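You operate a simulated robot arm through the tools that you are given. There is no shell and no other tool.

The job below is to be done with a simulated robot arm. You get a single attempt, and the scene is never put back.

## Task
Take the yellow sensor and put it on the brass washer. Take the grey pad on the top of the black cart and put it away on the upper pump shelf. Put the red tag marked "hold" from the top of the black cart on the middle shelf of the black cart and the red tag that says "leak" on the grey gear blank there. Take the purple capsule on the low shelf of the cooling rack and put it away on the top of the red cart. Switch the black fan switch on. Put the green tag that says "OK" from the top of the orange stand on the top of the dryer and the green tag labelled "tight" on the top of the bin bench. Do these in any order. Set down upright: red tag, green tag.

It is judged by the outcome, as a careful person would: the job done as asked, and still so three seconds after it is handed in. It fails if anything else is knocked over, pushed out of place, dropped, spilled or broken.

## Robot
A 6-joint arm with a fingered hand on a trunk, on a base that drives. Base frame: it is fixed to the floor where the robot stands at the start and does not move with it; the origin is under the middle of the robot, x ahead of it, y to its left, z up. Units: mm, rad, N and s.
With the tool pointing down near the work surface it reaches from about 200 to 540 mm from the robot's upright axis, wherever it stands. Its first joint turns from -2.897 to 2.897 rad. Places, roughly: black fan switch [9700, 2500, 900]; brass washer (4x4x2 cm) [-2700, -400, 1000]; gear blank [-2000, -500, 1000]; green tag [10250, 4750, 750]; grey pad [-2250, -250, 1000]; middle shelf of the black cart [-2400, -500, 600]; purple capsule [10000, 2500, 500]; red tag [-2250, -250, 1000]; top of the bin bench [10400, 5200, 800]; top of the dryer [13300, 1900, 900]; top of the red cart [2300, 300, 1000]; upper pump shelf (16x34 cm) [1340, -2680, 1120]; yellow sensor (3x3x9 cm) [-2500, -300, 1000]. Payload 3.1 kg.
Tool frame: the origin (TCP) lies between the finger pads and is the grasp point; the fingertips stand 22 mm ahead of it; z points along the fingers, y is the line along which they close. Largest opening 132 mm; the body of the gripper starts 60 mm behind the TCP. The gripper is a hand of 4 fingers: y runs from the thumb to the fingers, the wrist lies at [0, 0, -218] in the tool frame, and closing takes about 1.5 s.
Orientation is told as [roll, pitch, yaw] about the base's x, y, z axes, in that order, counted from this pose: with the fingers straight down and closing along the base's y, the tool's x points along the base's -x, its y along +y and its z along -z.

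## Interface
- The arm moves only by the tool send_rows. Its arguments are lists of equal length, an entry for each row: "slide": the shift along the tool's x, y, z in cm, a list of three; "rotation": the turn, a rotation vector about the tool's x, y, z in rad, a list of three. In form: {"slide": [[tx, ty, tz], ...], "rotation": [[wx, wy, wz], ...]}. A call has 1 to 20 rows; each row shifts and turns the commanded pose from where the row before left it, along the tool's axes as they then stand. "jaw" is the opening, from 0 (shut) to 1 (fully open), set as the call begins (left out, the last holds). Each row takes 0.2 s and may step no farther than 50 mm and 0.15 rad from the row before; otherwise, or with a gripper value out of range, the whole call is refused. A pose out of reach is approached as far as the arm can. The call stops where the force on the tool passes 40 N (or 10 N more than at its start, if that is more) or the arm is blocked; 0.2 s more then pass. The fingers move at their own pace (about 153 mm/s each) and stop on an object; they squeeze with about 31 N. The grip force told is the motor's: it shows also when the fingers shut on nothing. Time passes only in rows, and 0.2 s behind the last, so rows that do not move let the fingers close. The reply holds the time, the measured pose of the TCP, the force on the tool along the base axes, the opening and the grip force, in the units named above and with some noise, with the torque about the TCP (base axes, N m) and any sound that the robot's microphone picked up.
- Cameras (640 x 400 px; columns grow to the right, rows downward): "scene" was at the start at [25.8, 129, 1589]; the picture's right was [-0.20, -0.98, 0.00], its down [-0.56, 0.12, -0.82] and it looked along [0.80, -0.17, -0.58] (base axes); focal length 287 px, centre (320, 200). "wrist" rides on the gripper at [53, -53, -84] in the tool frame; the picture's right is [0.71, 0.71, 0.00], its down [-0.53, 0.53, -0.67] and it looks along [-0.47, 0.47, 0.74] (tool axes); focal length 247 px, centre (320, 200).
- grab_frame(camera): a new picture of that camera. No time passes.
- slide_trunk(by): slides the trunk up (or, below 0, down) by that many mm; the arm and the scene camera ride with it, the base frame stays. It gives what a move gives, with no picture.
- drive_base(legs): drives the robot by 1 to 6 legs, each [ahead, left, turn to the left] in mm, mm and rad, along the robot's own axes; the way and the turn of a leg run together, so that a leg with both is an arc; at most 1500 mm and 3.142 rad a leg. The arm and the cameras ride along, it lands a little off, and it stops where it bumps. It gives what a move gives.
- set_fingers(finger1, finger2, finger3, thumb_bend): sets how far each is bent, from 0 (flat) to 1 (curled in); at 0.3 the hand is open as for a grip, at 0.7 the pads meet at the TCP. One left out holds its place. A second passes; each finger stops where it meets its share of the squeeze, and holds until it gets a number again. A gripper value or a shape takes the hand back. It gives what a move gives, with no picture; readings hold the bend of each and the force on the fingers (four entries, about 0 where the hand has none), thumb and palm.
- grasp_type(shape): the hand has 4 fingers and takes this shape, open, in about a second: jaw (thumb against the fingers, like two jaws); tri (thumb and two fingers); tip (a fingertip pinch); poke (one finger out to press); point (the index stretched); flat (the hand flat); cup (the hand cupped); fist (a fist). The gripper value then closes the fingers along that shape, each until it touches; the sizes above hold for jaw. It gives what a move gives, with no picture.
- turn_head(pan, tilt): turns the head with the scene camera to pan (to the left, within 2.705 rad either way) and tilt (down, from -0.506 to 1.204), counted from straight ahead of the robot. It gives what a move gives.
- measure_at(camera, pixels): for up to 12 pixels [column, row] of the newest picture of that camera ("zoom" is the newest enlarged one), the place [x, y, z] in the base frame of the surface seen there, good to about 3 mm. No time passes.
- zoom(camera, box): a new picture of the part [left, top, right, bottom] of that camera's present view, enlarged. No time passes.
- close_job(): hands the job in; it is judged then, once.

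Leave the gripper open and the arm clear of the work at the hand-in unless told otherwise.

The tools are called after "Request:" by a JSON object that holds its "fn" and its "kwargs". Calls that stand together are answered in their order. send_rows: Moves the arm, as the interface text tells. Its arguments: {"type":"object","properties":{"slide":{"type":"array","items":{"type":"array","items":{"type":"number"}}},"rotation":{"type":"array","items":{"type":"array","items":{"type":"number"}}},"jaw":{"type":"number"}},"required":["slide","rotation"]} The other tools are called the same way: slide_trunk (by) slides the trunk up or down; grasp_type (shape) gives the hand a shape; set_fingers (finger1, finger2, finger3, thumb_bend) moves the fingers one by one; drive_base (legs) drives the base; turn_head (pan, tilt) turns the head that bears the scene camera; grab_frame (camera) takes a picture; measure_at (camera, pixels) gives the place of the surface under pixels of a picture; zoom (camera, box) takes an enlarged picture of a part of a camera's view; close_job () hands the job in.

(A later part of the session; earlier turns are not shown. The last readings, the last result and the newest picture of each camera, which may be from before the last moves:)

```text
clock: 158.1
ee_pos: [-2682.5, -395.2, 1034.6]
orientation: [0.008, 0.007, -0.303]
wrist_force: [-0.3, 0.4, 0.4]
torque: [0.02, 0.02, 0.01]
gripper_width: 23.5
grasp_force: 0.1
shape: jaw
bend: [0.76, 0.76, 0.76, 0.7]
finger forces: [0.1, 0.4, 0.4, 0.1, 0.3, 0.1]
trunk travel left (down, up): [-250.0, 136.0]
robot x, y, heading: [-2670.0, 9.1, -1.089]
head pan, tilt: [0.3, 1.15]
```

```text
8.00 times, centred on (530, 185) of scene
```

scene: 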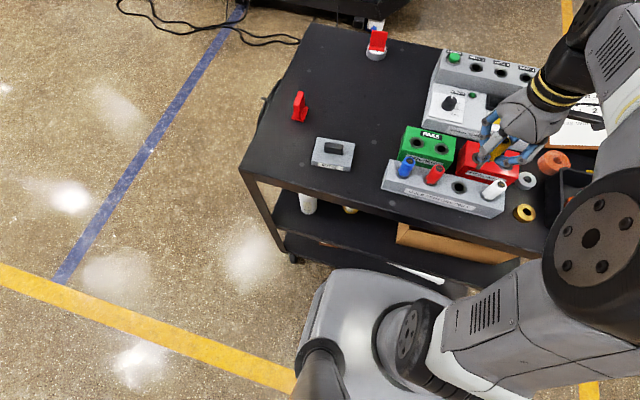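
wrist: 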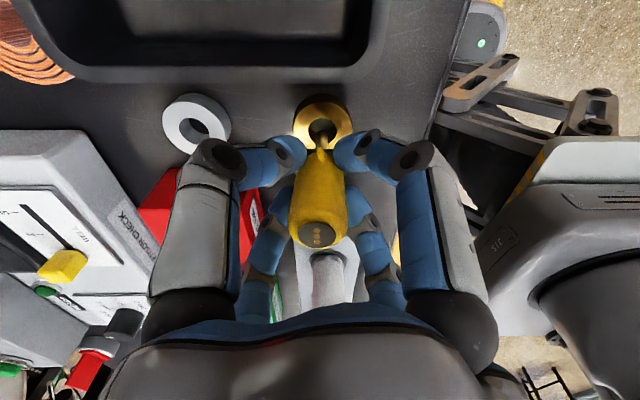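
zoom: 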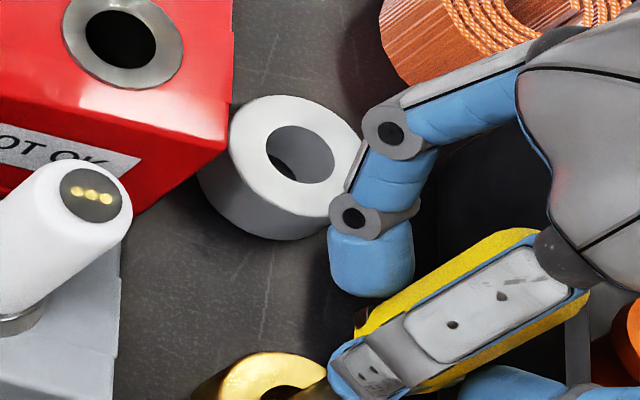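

Slight finger touches of 0.3–0.4 N remain. I open a bit further (27 mm) and compare.

Request:
{"fn": "send_rows", "kwargs": {"slide": [[0, 0, 0], [0, 0, 0], [0, 0, 0]], "rotation": [[0, 0, 0], [0, 0, 0], [0, 0, 0]], "jaw": 0.205}}

Request:
{"fn": "zoom", "kwargs": {"camera": "wrist", "box": [240, 100, 400, 260]}}

```text
clock: 158.9
ee_pos: [-2683.4, -396.1, 1033.8]
orientation: [0.005, 0.007, -0.303]
wrist_force: [-0.3, -0.8, -0.5]
torque: [0.03, 0.02, 0.0]
gripper_width: 27.0
grasp_force: 0.0
shape: jaw
bend: [0.77, 0.77, 0.77, 0.7]
finger forces: [0.1, 0.1, 0.0, 0.0, 0.0, 0.0]
trunk travel left (down, up): [-250.0, 136.0]
robot x, y, heading: [-2672.4, 8.7, -1.09]
head pan, tilt: [0.3, 1.15]
```

```text
2.50 times, centred on (320, 180) of wrist
```

zoom: 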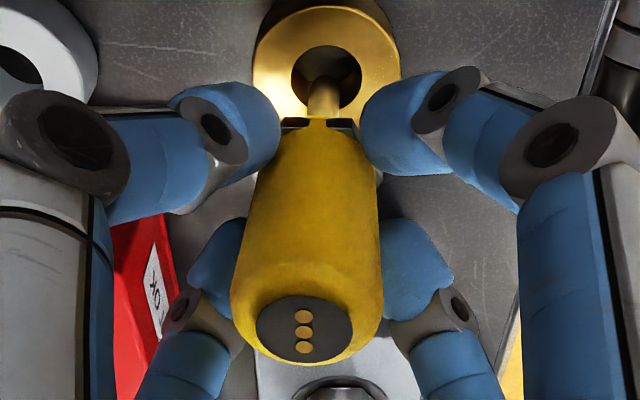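

The cap moved about 1.6 mm left as the fingers opened, so it may be leaning on a finger. I open slightly more to see if it follows.

Request:
{"fn": "send_rows", "kwargs": {"slide": [[0, 0, 0], [0, 0, 0], [0, 0, 0]], "rotation": [[0, 0, 0], [0, 0, 0], [0, 0, 0]], "jaw": 0.23}}

Request:
{"fn": "zoom", "kwargs": {"camera": "wrist", "box": [192, 100, 448, 260]}}

```text
clock: 159.7
ee_pos: [-2683.6, -397.2, 1033.9]
orientation: [0.006, 0.005, -0.303]
wrist_force: [-1.3, -0.4, 0.0]
torque: [0.01, 0.0, -0.02]
gripper_width: 30.2
grasp_force: 0.0
shape: jaw
bend: [0.77, 0.77, 0.77, 0.7]
finger forces: [0.0, 0.1, 0.0, 0.1, 0.1, 0.0]
trunk travel left (down, up): [-250.0, 136.0]
robot x, y, heading: [-2671.0, 7.8, -1.094]
head pan, tilt: [0.3, 1.15]
```

```text
2.50 times, centred on (320, 180) of wrist
```

zoom: 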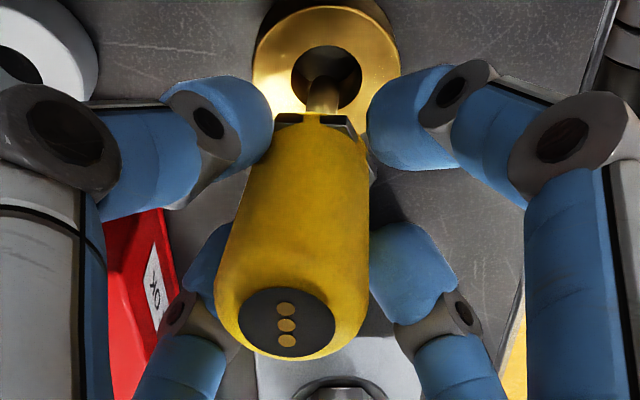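

It keeps leaning, so it does not stand on its thin tip. I close again to catch it securely and lift it off.

Request:
{"fn": "send_rows", "kwargs": {"slide": [[0, 0, 0], [0, 0, 0], [0, 0, 0], [0, 0, 0]], "rotation": [[0, 0, 0], [0, 0, 0], [0, 0, 0], [0, 0, 0]], "jaw": 0.0}}

Request:
{"fn": "send_rows", "kwargs": {"slide": [[0, 0, -0.5], [0, 0, -2], [0, 0, -2], [0, 0, -2], [0, 0, 0]], "rotation": [[0, 0, 0], [0, 0, 0], [0, 0, 0], [0, 0, 0], [0, 0, 0]]}}

Request:
{"fn": "grab_frame", "kwargs": {"camera": "wrist"}}

Request:
{"fn": "zoom", "kwargs": {"camera": "scene", "box": [480, 130, 576, 230]}}

```text
clock: 160.7
ee_pos: [-2683.0, -396.1, 1034.3]
orientation: [0.007, 0.008, -0.304]
wrist_force: [-0.1, -0.1, -0.3]
torque: [0.03, 0.0, -0.04]
gripper_width: 18.4
grasp_force: 31.0
shape: jaw
bend: [0.76, 0.76, 0.76, 0.7]
finger forces: [27.4, 27.8, 27.6, 0.0, 28.2, 0.0]
trunk travel left (down, up): [-250.0, 136.0]
robot x, y, heading: [-2671.9, 8.0, -1.09]
head pan, tilt: [0.3, 1.15]
```

```text
clock: 161.9
ee_pos: [-2682.3, -396.9, 1101.1]
orientation: [0.007, 0.008, -0.303]
wrist_force: [0.6, 1.3, -0.7]
torque: [-0.03, 0.02, 0.03]
gripper_width: 18.8
grasp_force: 31.5
shape: jaw
bend: [0.76, 0.76, 0.76, 0.7]
finger forces: [27.6, 28.0, 27.6, 0.1, 28.2, 0.0]
trunk travel left (down, up): [-250.0, 136.0]
robot x, y, heading: [-2669.7, 10.6, -1.092]
head pan, tilt: [0.3, 1.15]
```

```text
taken
```

wrist: 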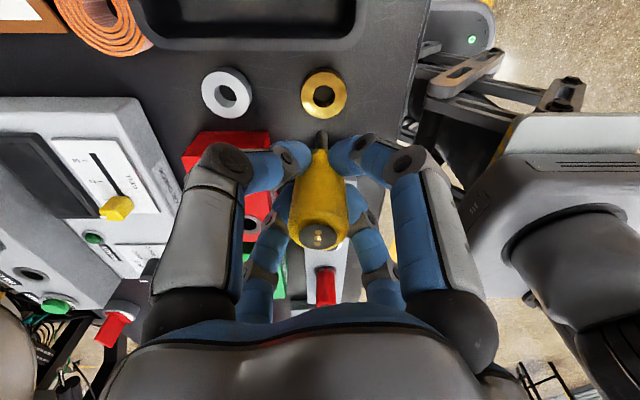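

```text
4.00 times, centred on (528, 180) of scene
```

zoom: 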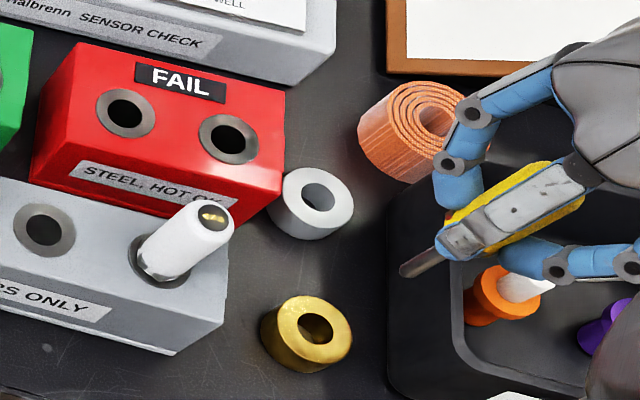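

The sensor is held again. To know its true length, I measure the stem tip, the stem's top and the cap in this zoom.

Request:
{"fn": "measure_at", "kwargs": {"camera": "zoom", "pixels": [[408, 270], [415, 264], [430, 255], [440, 248], [540, 165], [550, 170], [305, 330], [300, 305], [330, 345]]}}

Request:
{"fn": "zoom", "kwargs": {"camera": "scene", "box": [504, 160, 568, 200]}}

Request:
{"fn": "measure_at", "kwargs": {"camera": "zoom", "pixels": [[330, 262], [345, 250], [365, 235], [390, 215], [400, 205]]}}

```text
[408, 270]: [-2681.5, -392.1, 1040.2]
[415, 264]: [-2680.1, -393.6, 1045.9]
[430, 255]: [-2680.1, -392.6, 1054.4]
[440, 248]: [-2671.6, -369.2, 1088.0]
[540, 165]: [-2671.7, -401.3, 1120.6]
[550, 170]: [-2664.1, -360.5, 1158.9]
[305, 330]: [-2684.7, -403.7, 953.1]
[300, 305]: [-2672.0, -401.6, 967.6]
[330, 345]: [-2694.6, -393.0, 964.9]
```

```text
10.00 times, centred on (536, 180) of scene
```

zoom: 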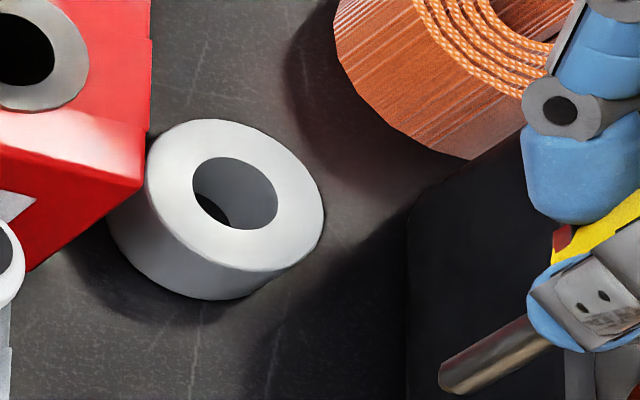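

```text
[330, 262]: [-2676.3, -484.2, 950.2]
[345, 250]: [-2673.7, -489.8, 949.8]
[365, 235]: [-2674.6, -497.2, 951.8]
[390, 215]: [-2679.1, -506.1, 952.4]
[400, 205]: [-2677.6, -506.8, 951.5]
```

The tip is 65 mm below the TCP, with a flat but narrow end. The earlier 44 N press may have tilted it in the grip. I check its tilt relative to the tool in a wrist zoom.

Request:
{"fn": "zoom", "kwargs": {"camera": "wrist", "box": [256, 120, 384, 200]}}

Request:
{"fn": "zoom", "kwargs": {"camera": "wrist", "box": [256, 180, 384, 260]}}

```text
5.00 times, centred on (320, 160) of wrist
```

zoom: 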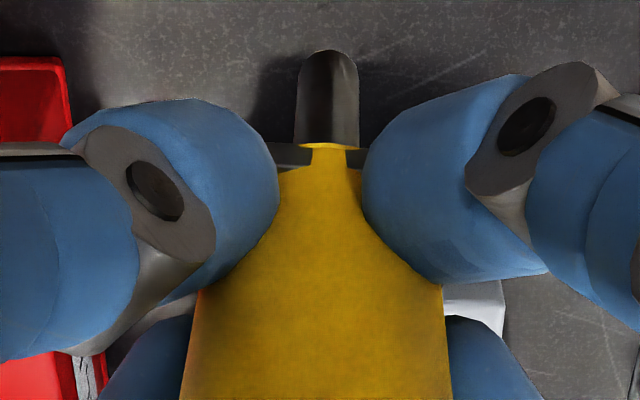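

```text
5.00 times, centred on (320, 220) of wrist
```

zoom: 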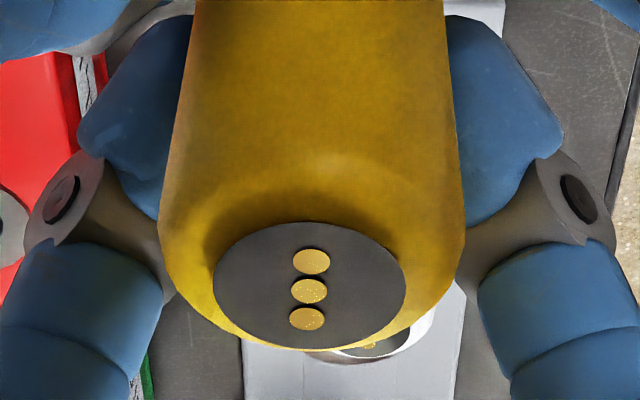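

The sensor sits tilted about 1–2° in the grip. I'll re-seat it in its own rack hole to straighten it: rise, correct the tool's small tilt, and go back over the hole.

Request:
{"fn": "send_rows", "kwargs": {"slide": [[0, 0, -2.5], [0, 0, -2.5], [-2.68, 2.95, 0], [-2.68, 2.95, 0], [-2.68, 2.95, 0], [-2.68, 2.95, 0], [0, 0, 0], [0, 0, 0]], "rotation": [[0.0043, -0.0097, 0], [0, 0, 0], [0, 0, 0], [0, 0, 0], [0, 0, 0], [0, 0, 0], [0, 0, 0], [0, 0, 0]]}}

Request:
{"fn": "zoom", "kwargs": {"camera": "wrist", "box": [256, 60, 384, 140]}}

```text
clock: 163.7
ee_pos: [-2546.8, -316.6, 1148.4]
orientation: [0.0, -0.004, -0.303]
wrist_force: [0.5, 0.2, -0.7]
torque: [0.0, -0.01, -0.02]
gripper_width: 18.7
grasp_force: 30.9
shape: jaw
bend: [0.76, 0.76, 0.76, 0.7]
finger forces: [27.5, 28.0, 27.7, 0.1, 28.2, 0.0]
trunk travel left (down, up): [-250.0, 136.0]
robot x, y, heading: [-2672.3, 6.9, -1.087]
head pan, tilt: [0.3, 1.15]
```

```text
5.00 times, centred on (320, 100) of wrist
```

zoom: 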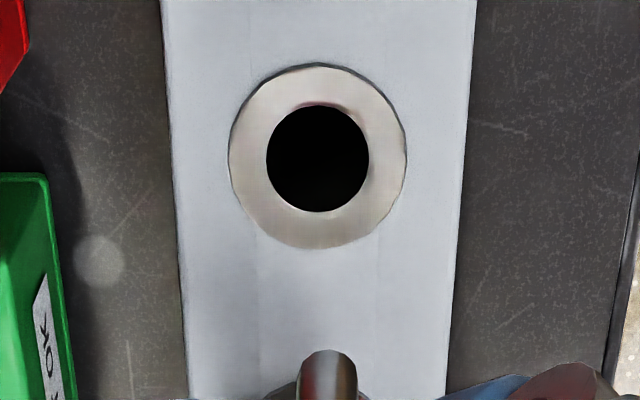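

Hole (318,158) lies on the tool axis; the stem is within 1.5 mm. I lower it back into the rack, slowly at the end.

Request:
{"fn": "send_rows", "kwargs": {"slide": [[0, 0, 2.5], [0, 0, 2.5], [0, 0, 2.0], [0, 0, 1.5], [0, 0, 1.5], [0, 0, 1.0], [0, 0, 0]], "rotation": [[0, 0, 0], [0, 0, 0], [0, 0, 0], [0, 0, 0], [0, 0, 0], [0, 0, 0], [0, 0, 0]]}}

Request:
{"fn": "zoom", "kwargs": {"camera": "wrist", "box": [224, 100, 416, 220]}}

```text
clock: 165.3
ee_pos: [-2547.6, -315.6, 1039.1]
orientation: [0.0, -0.003, -0.304]
wrist_force: [0.6, -0.5, -0.4]
torque: [-0.03, -0.01, 0.0]
gripper_width: 18.4
grasp_force: 31.0
shape: jaw
bend: [0.76, 0.76, 0.76, 0.7]
finger forces: [27.5, 27.9, 27.7, 0.0, 28.0, 0.0]
trunk travel left (down, up): [-250.0, 136.0]
robot x, y, heading: [-2671.3, 9.2, -1.09]
head pan, tilt: [0.3, 1.15]
```

```text
3.33 times, centred on (320, 160) of wrist
```

zoom: 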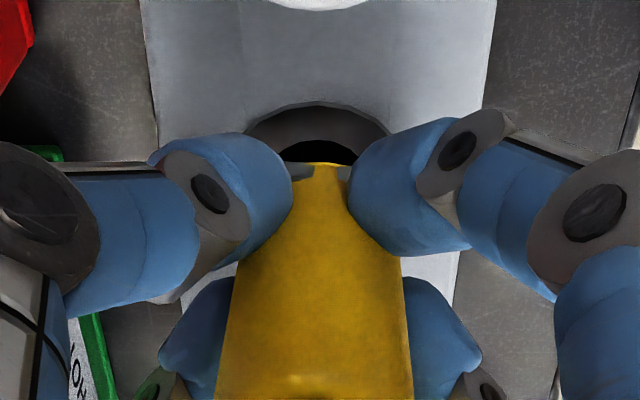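

Request:
{"fn": "send_rows", "kwargs": {"slide": [[0, 0, 0.2], [0, 0, 0.2], [0, 0, 0.2], [0, 0, 0]], "rotation": [[0, 0, 0], [0, 0, 0], [0, 0, 0], [0, 0, 0]]}}

```text
clock: 166.3
ee_pos: [-2545.0, -317.0, 1033.3]
orientation: [0.0, -0.002, -0.302]
wrist_force: [0.6, 0.3, -0.2]
torque: [0.01, -0.03, -0.01]
gripper_width: 18.5
grasp_force: 31.5
shape: jaw
bend: [0.76, 0.76, 0.76, 0.7]
finger forces: [27.5, 28.0, 27.8, 0.1, 28.1, 0.0]
trunk travel left (down, up): [-250.0, 136.0]
robot x, y, heading: [-2671.8, 13.2, -1.091]
head pan, tilt: [0.3, 1.15]
```

Request:
{"fn": "send_rows", "kwargs": {"slide": [[0, 0, 0.15], [0, 0, 0.15], [0, 0, 0.15], [0, 0, 0]], "rotation": [[0, 0, 0], [0, 0, 0], [0, 0, 0], [0, 0, 0]]}}

```text
clock: 167.3
ee_pos: [-2546.3, -316.4, 1029.4]
orientation: [-0.001, -0.003, -0.304]
wrist_force: [-0.1, -0.3, -0.7]
torque: [0.05, -0.01, -0.01]
gripper_width: 18.6
grasp_force: 30.9
shape: jaw
bend: [0.76, 0.76, 0.76, 0.7]
finger forces: [27.5, 27.9, 27.7, 0.0, 28.1, 0.0]
trunk travel left (down, up): [-250.0, 136.0]
robot x, y, heading: [-2673.4, 9.0, -1.09]
head pan, tilt: [0.3, 1.15]
```

Request:
{"fn": "send_rows", "kwargs": {"slide": [[0, 0, 0.1], [0, 0, 0.1], [0, 0, 0]], "rotation": [[0, 0, 0], [0, 0, 0], [0, 0, 0]]}}

```text
clock: 168.1
ee_pos: [-2545.8, -316.6, 1028.4]
orientation: [0.0, -0.002, -0.304]
wrist_force: [-0.4, 0.1, -0.1]
torque: [0.0, 0.0, -0.01]
gripper_width: 18.4
grasp_force: 31.0
shape: jaw
bend: [0.76, 0.76, 0.76, 0.7]
finger forces: [27.5, 28.0, 27.8, 0.0, 28.1, 0.0]
trunk travel left (down, up): [-250.0, 136.0]
robot x, y, heading: [-2671.7, 10.5, -1.09]
head pan, tilt: [0.3, 1.15]
```

Request:
{"fn": "send_rows", "kwargs": {"slide": [[0, 0, 0.1], [0, 0, 0.1], [0, 0, 0.1], [0, 0, 0]], "rotation": [[0, 0, 0], [0, 0, 0], [0, 0, 0], [0, 0, 0]]}}

```text
clock: 169.1
ee_pos: [-2543.9, -315.8, 1026.1]
orientation: [-0.003, -0.006, -0.304]
wrist_force: [-0.7, -0.4, 16.1]
torque: [-0.14, 0.03, 0.01]
gripper_width: 18.9
grasp_force: 30.8
shape: jaw
bend: [0.76, 0.76, 0.76, 0.7]
finger forces: [30.3, 29.9, 30.2, 0.1, 32.2, 0.1]
trunk travel left (down, up): [-250.0, 136.0]
robot x, y, heading: [-2667.2, 7.1, -1.091]
head pan, tilt: [0.3, 1.15]
```

Seated (16 N). I open the hand to let it settle upright, then look.

Request:
{"fn": "send_rows", "kwargs": {"slide": [[0, 0, -0.1], [0, 0, 0], [0, 0, 0], [0, 0, 0], [0, 0, 0]], "rotation": [[0, 0, 0], [0, 0, 0], [0, 0, 0], [0, 0, 0], [0, 0, 0]], "jaw": 0.36}}

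Request:
{"fn": "zoom", "kwargs": {"camera": "wrist", "box": [224, 110, 416, 270]}}

Request:
{"fn": "grab_frame", "kwargs": {"camera": "wrist"}}

```text
clock: 170.3
ee_pos: [-2545.5, -315.6, 1025.0]
orientation: [0.002, -0.004, -0.304]
wrist_force: [0.3, -0.7, -0.3]
torque: [0.01, 0.0, 0.01]
gripper_width: 47.3
grasp_force: 0.0
shape: jaw
bend: [0.44, 0.44, 0.44, 0.7]
finger forces: [0.0, 0.0, 0.0, 0.0, 0.1, 0.0]
trunk travel left (down, up): [-250.0, 136.0]
robot x, y, heading: [-2669.1, 13.3, -1.09]
head pan, tilt: [0.3, 1.15]
```

```text
2.50 times, centred on (320, 190) of wrist
```

zoom: 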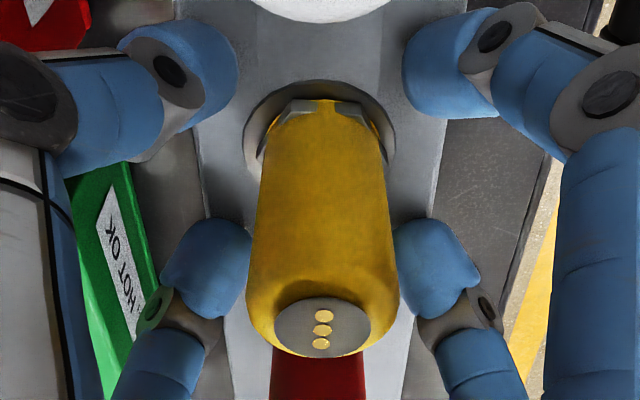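

```text
taken
```

wrist: 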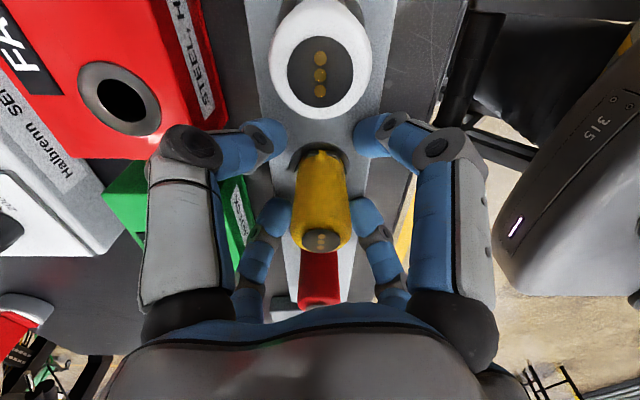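

It stands straight again and is centered on the tool axis (cap at column 321, row 241 as predicted). I grip it again and lift it out.

Request:
{"fn": "send_rows", "kwargs": {"slide": [[0, 0, 0], [0, 0, 0], [0, 0, 0], [0, 0, 0], [0, 0, 0]], "rotation": [[0, 0, 0], [0, 0, 0], [0, 0, 0], [0, 0, 0], [0, 0, 0]], "jaw": 0.0}}

Request:
{"fn": "send_rows", "kwargs": {"slide": [[0, 0, -1.0], [0, 0, -2.0], [0, 0, -3], [0, 0, -3], [0, 0, -3], [0, 0, 0]], "rotation": [[0, 0, 0], [0, 0, 0], [0, 0, 0], [0, 0, 0], [0, 0, 0], [0, 0, 0]]}}

Request:
{"fn": "zoom", "kwargs": {"camera": "wrist", "box": [256, 120, 384, 200]}}

Request:
{"fn": "zoom", "kwargs": {"camera": "wrist", "box": [256, 180, 384, 260]}}

```text
clock: 171.5
ee_pos: [-2544.8, -316.6, 1025.7]
orientation: [0.001, -0.003, -0.304]
wrist_force: [-0.1, -0.8, -0.6]
torque: [0.01, -0.02, 0.01]
gripper_width: 19.0
grasp_force: 31.0
shape: jaw
bend: [0.75, 0.76, 0.75, 0.7]
finger forces: [27.8, 27.5, 28.0, 0.1, 27.7, 0.0]
trunk travel left (down, up): [-250.0, 136.0]
robot x, y, heading: [-2666.1, 8.0, -1.088]
head pan, tilt: [0.3, 1.15]
```

```text
clock: 172.9
ee_pos: [-2546.4, -317.4, 1145.0]
orientation: [0.001, -0.003, -0.303]
wrist_force: [-0.5, 0.8, -0.2]
torque: [0.02, 0.02, 0.03]
gripper_width: 18.8
grasp_force: 31.1
shape: jaw
bend: [0.75, 0.76, 0.75, 0.7]
finger forces: [27.9, 27.7, 27.9, 0.0, 27.7, 0.0]
trunk travel left (down, up): [-250.0, 136.0]
robot x, y, heading: [-2672.2, 13.3, -1.089]
head pan, tilt: [0.3, 1.15]
```

```text
5.00 times, centred on (320, 160) of wrist
```

zoom: 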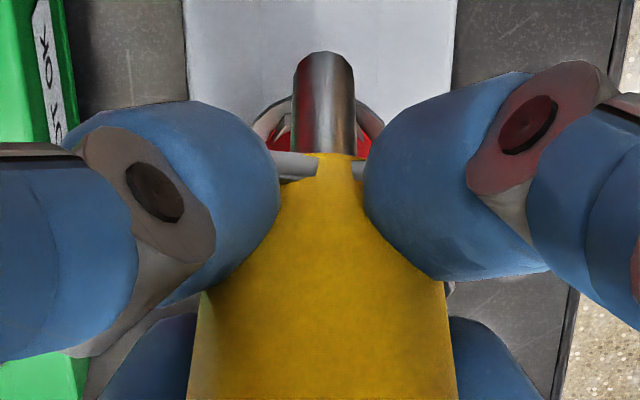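

```text
5.00 times, centred on (320, 220) of wrist
```

zoom: 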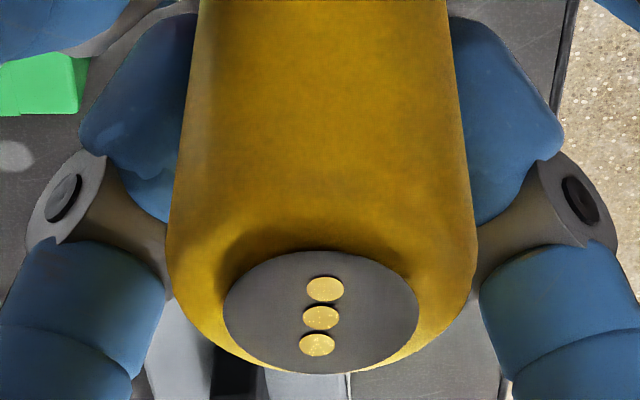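

Now it is straight in the grip (stem column 320.8, cap column 320.4). I carry it over the washer again.

Request:
{"fn": "send_rows", "kwargs": {"slide": [[2.7, -2.885, 0], [2.7, -2.885, 0], [2.7, -2.885, 0], [2.68, -2.885, 0], [0, 0, 2.5], [0, 0, 2.5], [0, 0, 2.5], [0, 0, 1.5], [0, 0, 0]], "rotation": [[0, 0, 0], [0, 0, 0], [0, 0, 0], [0, 0, 0], [0, 0, 0], [0, 0, 0], [0, 0, 0], [0, 0, 0], [0, 0, 0]]}}

Request:
{"fn": "zoom", "kwargs": {"camera": "wrist", "box": [256, 70, 384, 150]}}

```text
clock: 174.9
ee_pos: [-2681.7, -394.1, 1055.6]
orientation: [0.0, -0.003, -0.305]
wrist_force: [-0.2, 0.4, -0.5]
torque: [0.01, -0.03, 0.02]
gripper_width: 19.0
grasp_force: 31.0
shape: jaw
bend: [0.75, 0.76, 0.75, 0.7]
finger forces: [27.8, 27.6, 28.0, 0.0, 27.7, 0.1]
trunk travel left (down, up): [-250.0, 136.0]
robot x, y, heading: [-2672.6, 10.3, -1.091]
head pan, tilt: [0.3, 1.15]
```

```text
5.00 times, centred on (320, 110) of wrist
```

zoom: 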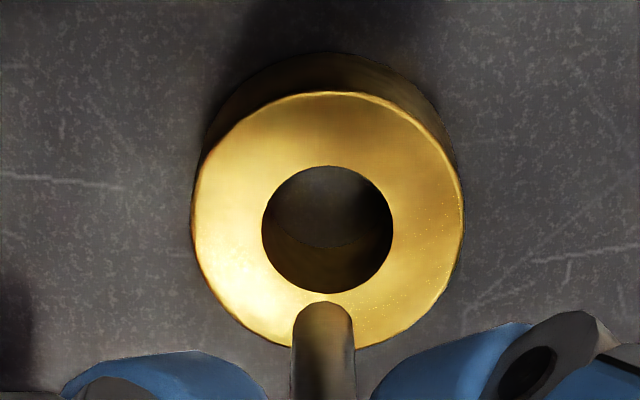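

Aligned within about 1 mm. I lower 22 mm, then creep by 1 mm to feel a light contact.

Request:
{"fn": "send_rows", "kwargs": {"slide": [[0.1, -0.06, 1.0], [0, 0, 0.9], [0, 0, 0.3], [0, 0, 0]], "rotation": [[0, 0, 0], [0, 0, 0], [0, 0, 0], [0, 0, 0]]}}

Request:
{"fn": "send_rows", "kwargs": {"slide": [[0, 0, 0.1], [0, 0, 0.1], [0, 0, 0]], "rotation": [[0, 0, 0], [0, 0, 0], [0, 0, 0]]}}

```text
clock: 175.9
ee_pos: [-2683.7, -393.6, 1033.3]
orientation: [0.0, -0.003, -0.303]
wrist_force: [0.9, 0.6, -0.2]
torque: [-0.01, -0.03, 0.01]
gripper_width: 19.2
grasp_force: 30.8
shape: jaw
bend: [0.75, 0.76, 0.75, 0.7]
finger forces: [27.9, 27.6, 28.0, 0.1, 27.7, 0.0]
trunk travel left (down, up): [-250.0, 136.0]
robot x, y, heading: [-2672.3, 7.8, -1.089]
head pan, tilt: [0.3, 1.15]
```

```text
clock: 176.7
ee_pos: [-2684.5, -393.7, 1030.9]
orientation: [-0.002, -0.004, -0.305]
wrist_force: [0.0, -0.1, 5.0]
torque: [0.02, -0.03, 0.03]
gripper_width: 18.8
grasp_force: 30.9
shape: jaw
bend: [0.75, 0.76, 0.75, 0.7]
finger forces: [28.6, 28.6, 28.7, 0.1, 28.6, 0.0]
trunk travel left (down, up): [-250.0, 136.0]
robot x, y, heading: [-2676.6, 8.5, -1.095]
head pan, tilt: [0.3, 1.15]
```

Light contact (5 N) at TCP 1031. I relieve 0.4 mm and open just a little (22 mm gap).

Request:
{"fn": "send_rows", "kwargs": {"slide": [[0, 0, -0.04], [0, 0, 0]], "rotation": [[0, 0, 0], [0, 0, 0]]}}

Request:
{"fn": "send_rows", "kwargs": {"slide": [[0, 0, 0], [0, 0, 0], [0, 0, 0], [0, 0, 0]], "rotation": [[0, 0, 0], [0, 0, 0], [0, 0, 0], [0, 0, 0]], "jaw": 0.17}}

Request:
{"fn": "zoom", "kwargs": {"camera": "wrist", "box": [192, 110, 448, 270]}}

```text
clock: 177.3
ee_pos: [-2683.7, -393.9, 1031.9]
orientation: [-0.001, -0.003, -0.304]
wrist_force: [0.3, -0.3, 4.5]
torque: [-0.04, -0.01, -0.01]
gripper_width: 18.8
grasp_force: 31.5
shape: jaw
bend: [0.75, 0.76, 0.75, 0.7]
finger forces: [28.4, 28.4, 28.7, 0.0, 28.5, 0.0]
trunk travel left (down, up): [-250.0, 136.0]
robot x, y, heading: [-2667.5, 6.5, -1.089]
head pan, tilt: [0.3, 1.15]
```

```text
clock: 178.3
ee_pos: [-2684.4, -394.1, 1030.7]
orientation: [0.001, -0.004, -0.303]
wrist_force: [0.3, -1.3, 2.1]
torque: [-0.02, 0.0, 0.03]
gripper_width: 22.6
grasp_force: 0.0
shape: jaw
bend: [0.76, 0.76, 0.76, 0.7]
finger forces: [0.4, 0.6, 0.5, 0.0, 0.5, 0.0]
trunk travel left (down, up): [-250.0, 136.0]
robot x, y, heading: [-2671.8, 11.1, -1.089]
head pan, tilt: [0.3, 1.15]
```

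```text
2.50 times, centred on (320, 190) of wrist
```

zoom: 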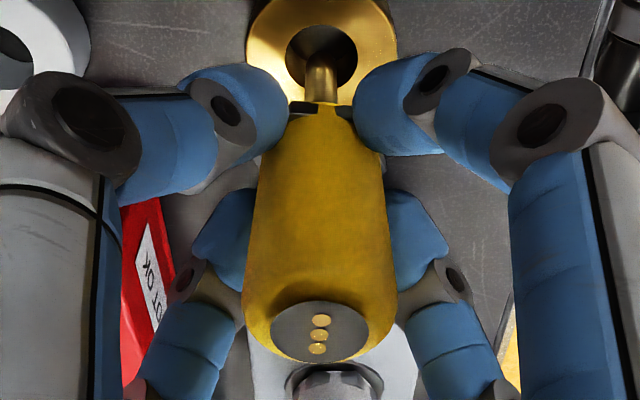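

All four fingers still touch lightly. I open a little more (25 mm) and compare the cap position (320,332 in this zoom).

Request:
{"fn": "send_rows", "kwargs": {"slide": [[0, 0, 0], [0, 0, 0], [0, 0, 0], [0, 0, 0]], "rotation": [[0, 0, 0], [0, 0, 0], [0, 0, 0], [0, 0, 0]], "jaw": 0.19}}

Request:
{"fn": "zoom", "kwargs": {"camera": "wrist", "box": [192, 110, 448, 270]}}

```text
clock: 179.3
ee_pos: [-2684.2, -394.5, 1031.0]
orientation: [0.001, -0.002, -0.304]
wrist_force: [0.2, 0.6, 0.0]
torque: [-0.01, 0.01, -0.01]
gripper_width: 24.6
grasp_force: 0.1
shape: jaw
bend: [0.76, 0.76, 0.76, 0.7]
finger forces: [0.0, 0.1, 0.0, 0.0, 0.1, 0.1]
trunk travel left (down, up): [-250.0, 136.0]
robot x, y, heading: [-2671.3, 7.7, -1.092]
head pan, tilt: [0.3, 1.15]
```

```text
2.50 times, centred on (320, 190) of wrist
```

zoom: 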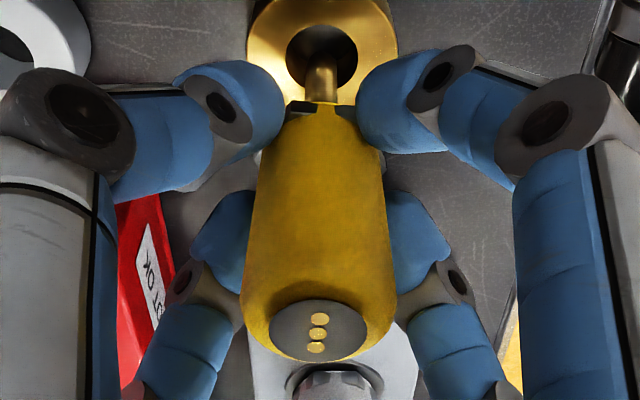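

The cap hardly moved. I open a bit more (28 mm).

Request:
{"fn": "send_rows", "kwargs": {"slide": [[0, 0, 0], [0, 0, 0], [0, 0, 0], [0, 0, 0], [0, 0, 0]], "rotation": [[0, 0, 0], [0, 0, 0], [0, 0, 0], [0, 0, 0], [0, 0, 0]], "jaw": 0.21}}

Request:
{"fn": "zoom", "kwargs": {"camera": "wrist", "box": [192, 110, 448, 270]}}

```text
clock: 180.5
ee_pos: [-2684.2, -393.1, 1031.2]
orientation: [-0.001, -0.002, -0.304]
wrist_force: [-0.3, -0.5, 0.2]
torque: [0.02, 0.01, 0.04]
gripper_width: 27.2
grasp_force: 0.1
shape: jaw
bend: [0.77, 0.77, 0.77, 0.7]
finger forces: [0.1, 0.0, 0.0, 0.1, 0.0, 0.0]
trunk travel left (down, up): [-250.0, 136.0]
robot x, y, heading: [-2671.0, 7.8, -1.091]
head pan, tilt: [0.3, 1.15]
```

```text
2.50 times, centred on (320, 190) of wrist
```

zoom: 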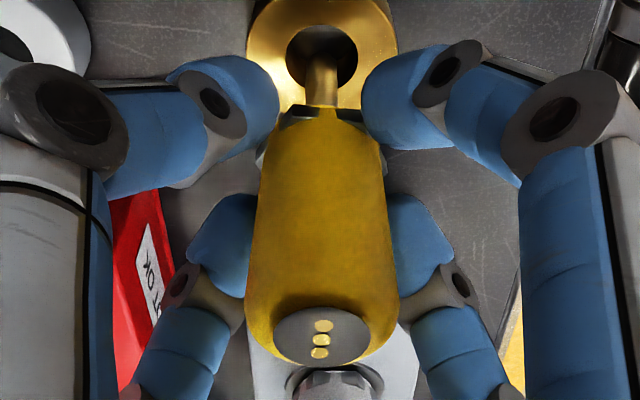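

The cap is at (321,336) now; I wait a second at the same opening to see if it is still moving.

Request:
{"fn": "send_rows", "kwargs": {"slide": [[0, 0, 0], [0, 0, 0], [0, 0, 0], [0, 0, 0], [0, 0, 0]], "rotation": [[0, 0, 0], [0, 0, 0], [0, 0, 0], [0, 0, 0], [0, 0, 0]]}}

Request:
{"fn": "zoom", "kwargs": {"camera": "wrist", "box": [192, 110, 448, 270]}}

```text
clock: 181.7
ee_pos: [-2684.1, -395.1, 1031.9]
orientation: [0.0, -0.003, -0.302]
wrist_force: [-0.3, 0.2, 0.6]
torque: [0.0, 0.02, -0.02]
gripper_width: 27.5
grasp_force: 0.0
shape: jaw
bend: [0.77, 0.77, 0.77, 0.7]
finger forces: [0.0, 0.0, 0.1, 0.0, 0.0, 0.0]
trunk travel left (down, up): [-250.0, 136.0]
robot x, y, heading: [-2671.9, 11.1, -1.094]
head pan, tilt: [0.3, 1.15]
```

```text
2.50 times, centred on (320, 190) of wrist
```

zoom: 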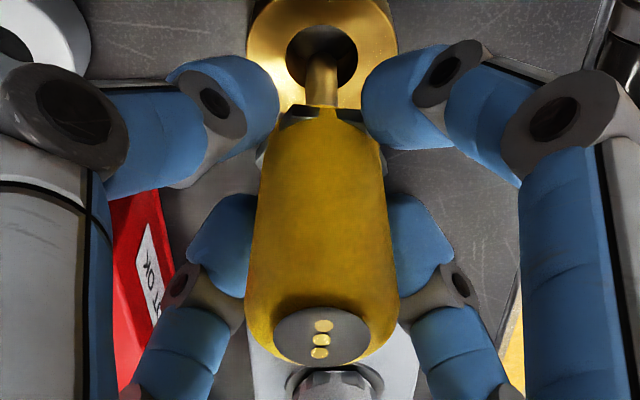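

Request:
{"fn": "send_rows", "kwargs": {"slide": [[0, 0, 0], [0, 0, 0], [0, 0, 0], [0, 0, 0], [0, 0, 0]], "rotation": [[0, 0, 0], [0, 0, 0], [0, 0, 0], [0, 0, 0], [0, 0, 0]], "jaw": 0.23}}

Request:
{"fn": "zoom", "kwargs": {"camera": "wrist", "box": [192, 110, 448, 270]}}

```text
clock: 182.9
ee_pos: [-2683.4, -394.9, 1030.8]
orientation: [-0.001, -0.004, -0.304]
wrist_force: [0.9, -0.9, 0.2]
torque: [0.0, 0.0, 0.0]
gripper_width: 30.1
grasp_force: 0.1
shape: jaw
bend: [0.77, 0.77, 0.77, 0.7]
finger forces: [0.1, 0.0, 0.0, 0.0, 0.0, 0.0]
trunk travel left (down, up): [-250.0, 136.0]
robot x, y, heading: [-2670.7, 10.1, -1.09]
head pan, tilt: [0.3, 1.15]
```

```text
2.50 times, centred on (320, 190) of wrist
```

zoom: 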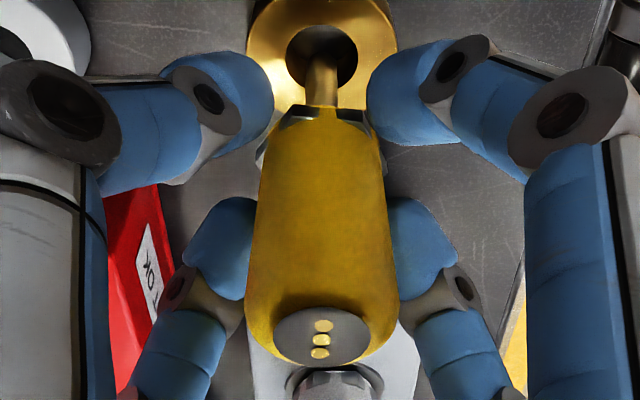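

The cap stayed at (321,336) while the fingers moved away: it stands on its own. I open further in two steps.

Request:
{"fn": "send_rows", "kwargs": {"slide": [[0, 0, 0], [0, 0, 0], [0, 0, 0], [0, 0, 0], [0, 0, 0]], "rotation": [[0, 0, 0], [0, 0, 0], [0, 0, 0], [0, 0, 0], [0, 0, 0]], "jaw": 0.27}}

Request:
{"fn": "zoom", "kwargs": {"camera": "wrist", "box": [192, 110, 448, 270]}}

```text
clock: 184.1
ee_pos: [-2683.8, -394.2, 1031.8]
orientation: [0.001, -0.004, -0.303]
wrist_force: [-0.2, 0.3, 0.5]
torque: [-0.01, 0.01, -0.01]
gripper_width: 35.1
grasp_force: 0.1
shape: jaw
bend: [0.78, 0.78, 0.78, 0.7]
finger forces: [0.0, 0.1, 0.0, 0.0, 0.0, 0.0]
trunk travel left (down, up): [-250.0, 136.0]
robot x, y, heading: [-2667.6, 7.6, -1.09]
head pan, tilt: [0.3, 1.15]
```

```text
2.50 times, centred on (320, 190) of wrist
```

zoom: 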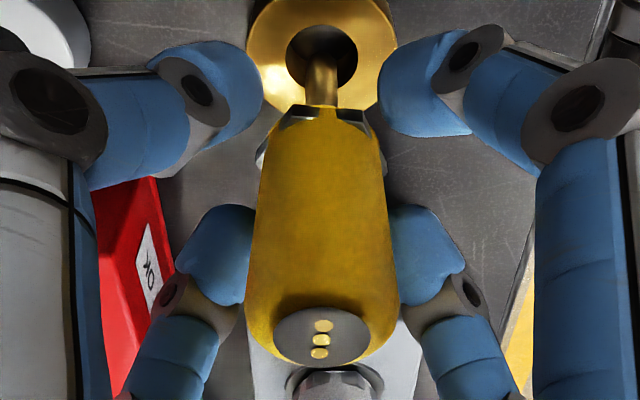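

It stands freely. I open to 55 mm and rise straight up slowly.

Request:
{"fn": "send_rows", "kwargs": {"slide": [[0, 0, 0], [0, 0, 0], [0, 0, 0], [0, 0, 0]], "rotation": [[0, 0, 0], [0, 0, 0], [0, 0, 0], [0, 0, 0]], "jaw": 0.42}}

Request:
{"fn": "send_rows", "kwargs": {"slide": [[0, 0, -1], [0, 0, -1], [0, 0, -2], [0, 0, -3], [0, 0, -3], [0, 0, -3], [0, 0, 0]], "rotation": [[0, 0, 0], [0, 0, 0], [0, 0, 0], [0, 0, 0], [0, 0, 0], [0, 0, 0], [0, 0, 0]]}}

Request:
{"fn": "zoom", "kwargs": {"camera": "wrist", "box": [192, 40, 448, 200]}}

Request:
{"fn": "zoom", "kwargs": {"camera": "scene", "box": [470, 150, 566, 230]}}

```text
clock: 185.1
ee_pos: [-2683.3, -393.9, 1030.5]
orientation: [-0.001, -0.003, -0.303]
wrist_force: [1.1, -0.1, -0.7]
torque: [-0.01, -0.03, -0.02]
gripper_width: 55.0
grasp_force: 0.1
shape: jaw
bend: [0.4, 0.4, 0.4, 0.7]
finger forces: [0.1, 0.1, 0.0, 0.1, 0.0, 0.0]
trunk travel left (down, up): [-250.0, 136.0]
robot x, y, heading: [-2673.3, 11.4, -1.093]
head pan, tilt: [0.3, 1.15]
```

```text
clock: 186.7
ee_pos: [-2683.7, -393.5, 1161.1]
orientation: [0.0, -0.004, -0.305]
wrist_force: [0.3, 0.2, 0.3]
torque: [0.0, 0.0, 0.0]
gripper_width: 54.7
grasp_force: 0.1
shape: jaw
bend: [0.4, 0.4, 0.4, 0.7]
finger forces: [0.0, 0.0, 0.1, 0.0, 0.1, 0.0]
trunk travel left (down, up): [-250.0, 136.0]
robot x, y, heading: [-2672.3, 5.9, -1.086]
head pan, tilt: [0.3, 1.15]
```

```text
2.50 times, centred on (320, 120) of wrist
```

zoom: 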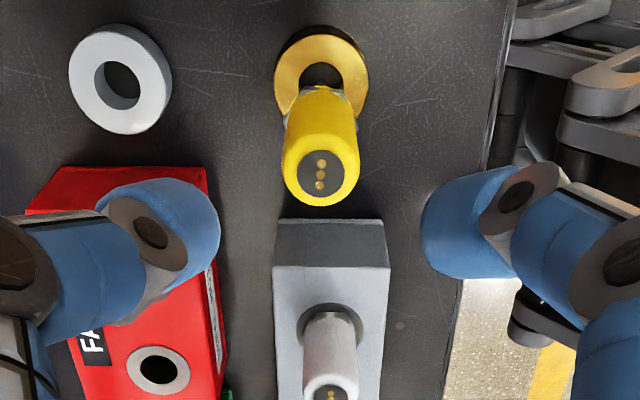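

```text
5.00 times, centred on (518, 190) of scene
```

zoom: 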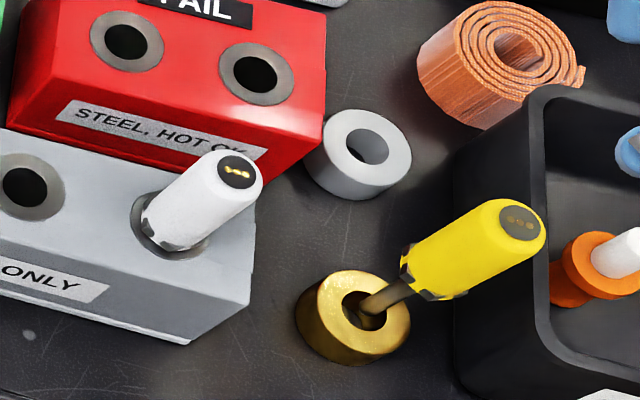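

The sensor stands on the brass washer. Next the grey pad with the black knob; I measure it in a zoom (it's in reach without moving the base).

Request:
{"fn": "zoom", "kwargs": {"camera": "scene", "box": [288, 115, 384, 175]}}

Request:
{"fn": "measure_at", "kwargs": {"camera": "zoom", "pixels": [[255, 185], [360, 190], [310, 190], [240, 230], [360, 235], [170, 170], [440, 200], [190, 320], [410, 340], [300, 270], [250, 165], [370, 180]]}}

```text
6.67 times, centred on (336, 145) of scene
```

zoom: 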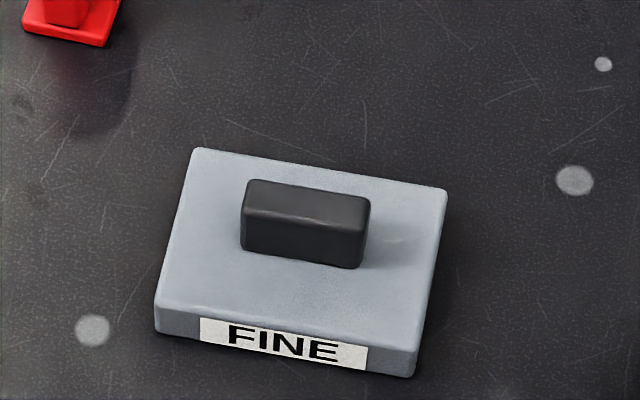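

```text
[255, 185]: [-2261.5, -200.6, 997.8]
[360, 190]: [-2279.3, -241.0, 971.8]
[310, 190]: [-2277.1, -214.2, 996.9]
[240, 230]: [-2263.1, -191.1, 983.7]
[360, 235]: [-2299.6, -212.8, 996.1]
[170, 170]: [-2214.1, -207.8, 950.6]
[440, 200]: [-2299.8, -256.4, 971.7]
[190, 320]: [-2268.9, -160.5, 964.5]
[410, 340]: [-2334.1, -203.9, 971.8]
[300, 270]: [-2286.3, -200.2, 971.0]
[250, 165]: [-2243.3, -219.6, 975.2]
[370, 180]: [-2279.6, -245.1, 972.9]
```

The pad ("FINE") has a knob about 44 x 20 mm, top 997, centered near (-2279.5,-207.5), long axis at 29°. I turn the hand to align with it and move over it at height 1161.

Request:
{"fn": "send_rows", "kwargs": {"slide": [[0, 0, 0], [0, 0, 0], [0, 0, 0], [0, 0, 0], [0, 0, 0], [0, 0, 0], [-0.33, 4.436, 0], [-0.33, 4.436, 0], [-0.33, 4.436, 0], [-0.33, 4.436, 0], [-0.33, 4.436, 0], [-0.33, 4.436, 0], [-0.33, 4.436, 0], [-0.33, 4.436, 0], [-0.33, 4.436, 0], [-0.33, 4.436, 0], [0, 0, 0], [0, 0, 0]], "rotation": [[0, 0, 0.127], [0, 0, 0.127], [0, 0, 0.127], [0, 0, 0.127], [0, 0, 0.127], [0, 0, 0.127], [0, 0, 0], [0, 0, 0], [0, 0, 0], [0, 0, 0], [0, 0, 0], [0, 0, 0], [0, 0, 0], [0, 0, 0], [0, 0, 0], [0, 0, 0], [0, 0, 0], [0, 0, 0]], "jaw": 0.65}}

Request:
{"fn": "grab_frame", "kwargs": {"camera": "wrist"}}

Request:
{"fn": "zoom", "kwargs": {"camera": "wrist", "box": [240, 50, 400, 150]}}

```text
clock: 190.5
ee_pos: [-2280.1, -209.2, 1160.5]
orientation: [0.002, -0.002, -1.064]
wrist_force: [0.8, -0.8, 0.5]
torque: [0.0, 0.01, 0.01]
gripper_width: 85.1
grasp_force: 0.0
shape: jaw
bend: [0.3, 0.3, 0.3, 0.7]
finger forces: [0.0, 0.0, 0.2, 0.0, 0.1, 0.0]
trunk travel left (down, up): [-250.0, 136.0]
robot x, y, heading: [-2669.8, 7.5, -1.088]
head pan, tilt: [0.3, 1.15]
```

```text
taken
```

wrist: 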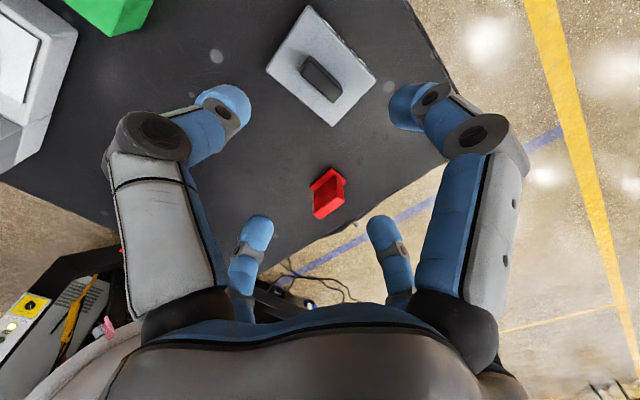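

```text
4.00 times, centred on (320, 100) of wrist
```

zoom: 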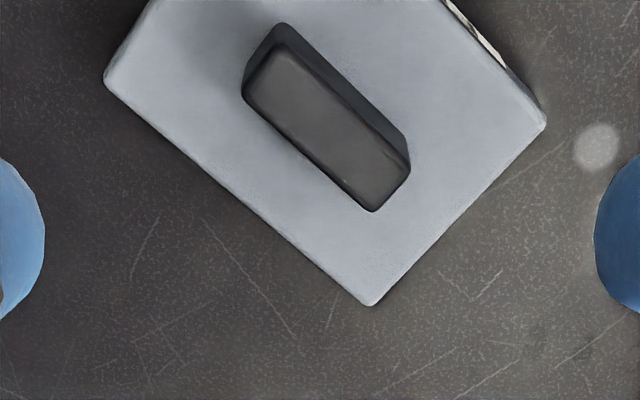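

The knob is nearly centered; I trim 3 mm and lower to z about 1045 to check again.

Request:
{"fn": "send_rows", "kwargs": {"slide": [[0.34, -0.16, 2.5], [0, 0, 3.0], [0, 0, 3.0], [0, 0, 3.0], [0, 0, 0]], "rotation": [[0, 0, 0], [0, 0, 0], [0, 0, 0], [0, 0, 0], [0, 0, 0]]}}

Request:
{"fn": "grab_frame", "kwargs": {"camera": "wrist"}}

```text
clock: 191.7
ee_pos: [-2283.8, -206.9, 1045.5]
orientation: [0.0, -0.003, -1.066]
wrist_force: [-0.2, 0.0, 0.3]
torque: [0.02, 0.02, 0.01]
gripper_width: 85.0
grasp_force: 0.0
shape: jaw
bend: [0.3, 0.3, 0.3, 0.7]
finger forces: [0.0, 0.1, 0.0, 0.0, 0.0, 0.0]
trunk travel left (down, up): [-250.0, 136.0]
robot x, y, heading: [-2674.8, 10.3, -1.088]
head pan, tilt: [0.3, 1.15]
```

```text
taken
```

wrist: 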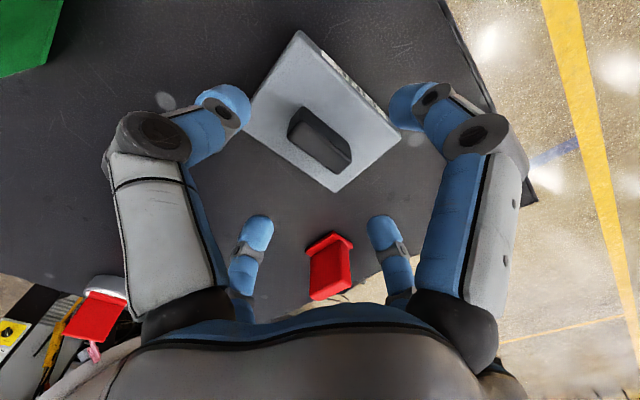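

Centered (knob at row 146 as predicted). I lower to TCP 997 and close on the knob.

Request:
{"fn": "send_rows", "kwargs": {"slide": [[0, 0, 1.5], [0, 0, 1.5], [0, 0, 1.2], [0, 0, 0.6], [0, 0, 0]], "rotation": [[0, 0, 0], [0, 0, 0], [0, 0, 0], [0, 0, 0], [0, 0, 0]]}}

Request:
{"fn": "send_rows", "kwargs": {"slide": [[0, 0, 0], [0, 0, 0], [0, 0, 0], [0, 0, 0], [0, 0, 0], [0, 0, 0]], "rotation": [[0, 0, 0], [0, 0, 0], [0, 0, 0], [0, 0, 0], [0, 0, 0], [0, 0, 0]], "jaw": 0.0}}

Request:
{"fn": "grab_frame", "kwargs": {"camera": "wrist"}}

```text
clock: 192.9
ee_pos: [-2280.4, -206.1, 999.0]
orientation: [0.002, -0.002, -1.065]
wrist_force: [-0.6, 0.6, -0.3]
torque: [0.0, -0.03, -0.01]
gripper_width: 85.2
grasp_force: 0.1
shape: jaw
bend: [0.3, 0.3, 0.3, 0.7]
finger forces: [0.1, 0.0, 0.1, 0.0, 0.0, 0.1]
trunk travel left (down, up): [-250.0, 136.0]
robot x, y, heading: [-2673.9, 6.1, -1.097]
head pan, tilt: [0.3, 1.15]
```

```text
clock: 194.3
ee_pos: [-2280.3, -205.1, 1000.2]
orientation: [0.002, -0.002, -1.064]
wrist_force: [-0.2, -0.3, -0.1]
torque: [-0.01, 0.01, -0.02]
gripper_width: 28.1
grasp_force: 30.9
shape: jaw
bend: [0.71, 0.79, 0.75, 0.7]
finger forces: [27.9, 27.5, 27.9, 0.1, 28.1, 0.0]
trunk travel left (down, up): [-250.0, 136.0]
robot x, y, heading: [-2673.4, 6.8, -1.092]
head pan, tilt: [0.3, 1.15]
```

```text
taken
```

wrist: 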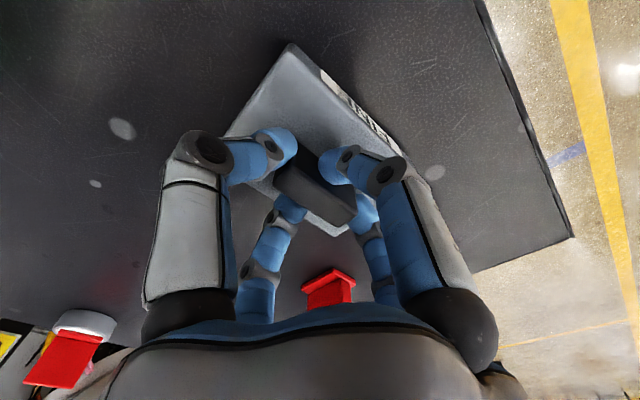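

Gripped. I lift 40 mm and check.

Request:
{"fn": "send_rows", "kwargs": {"slide": [[0, 0, -1.0], [0, 0, -1.5], [0, 0, -1.5], [0, 0, 0]], "rotation": [[0, 0, 0], [0, 0, 0], [0, 0, 0], [0, 0, 0]]}}

Request:
{"fn": "grab_frame", "kwargs": {"camera": "wrist"}}

Request:
{"fn": "grab_frame", "kwargs": {"camera": "scene"}}

```text
clock: 195.3
ee_pos: [-2281.5, -205.6, 1037.6]
orientation: [0.0, -0.003, -1.064]
wrist_force: [0.3, 0.3, -1.0]
torque: [-0.03, 0.0, 0.01]
gripper_width: 27.8
grasp_force: 30.7
shape: jaw
bend: [0.71, 0.79, 0.75, 0.7]
finger forces: [28.0, 27.7, 27.9, 0.1, 28.0, 0.1]
trunk travel left (down, up): [-250.0, 136.0]
robot x, y, heading: [-2672.7, 10.3, -1.091]
head pan, tilt: [0.3, 1.15]
```

```text
taken
```

wrist: 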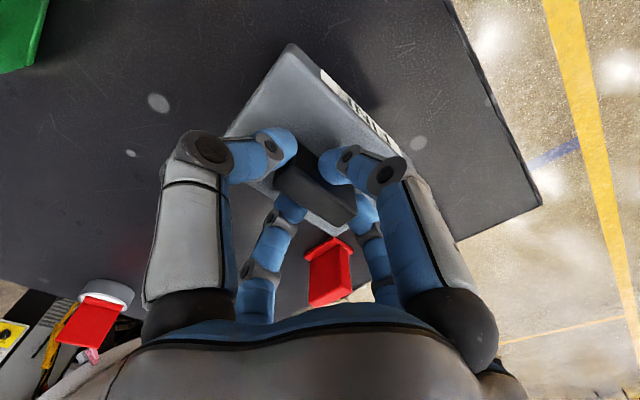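

```text
taken
```

scene: 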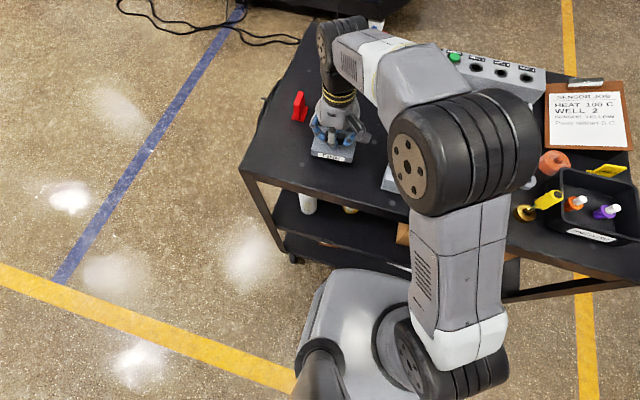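

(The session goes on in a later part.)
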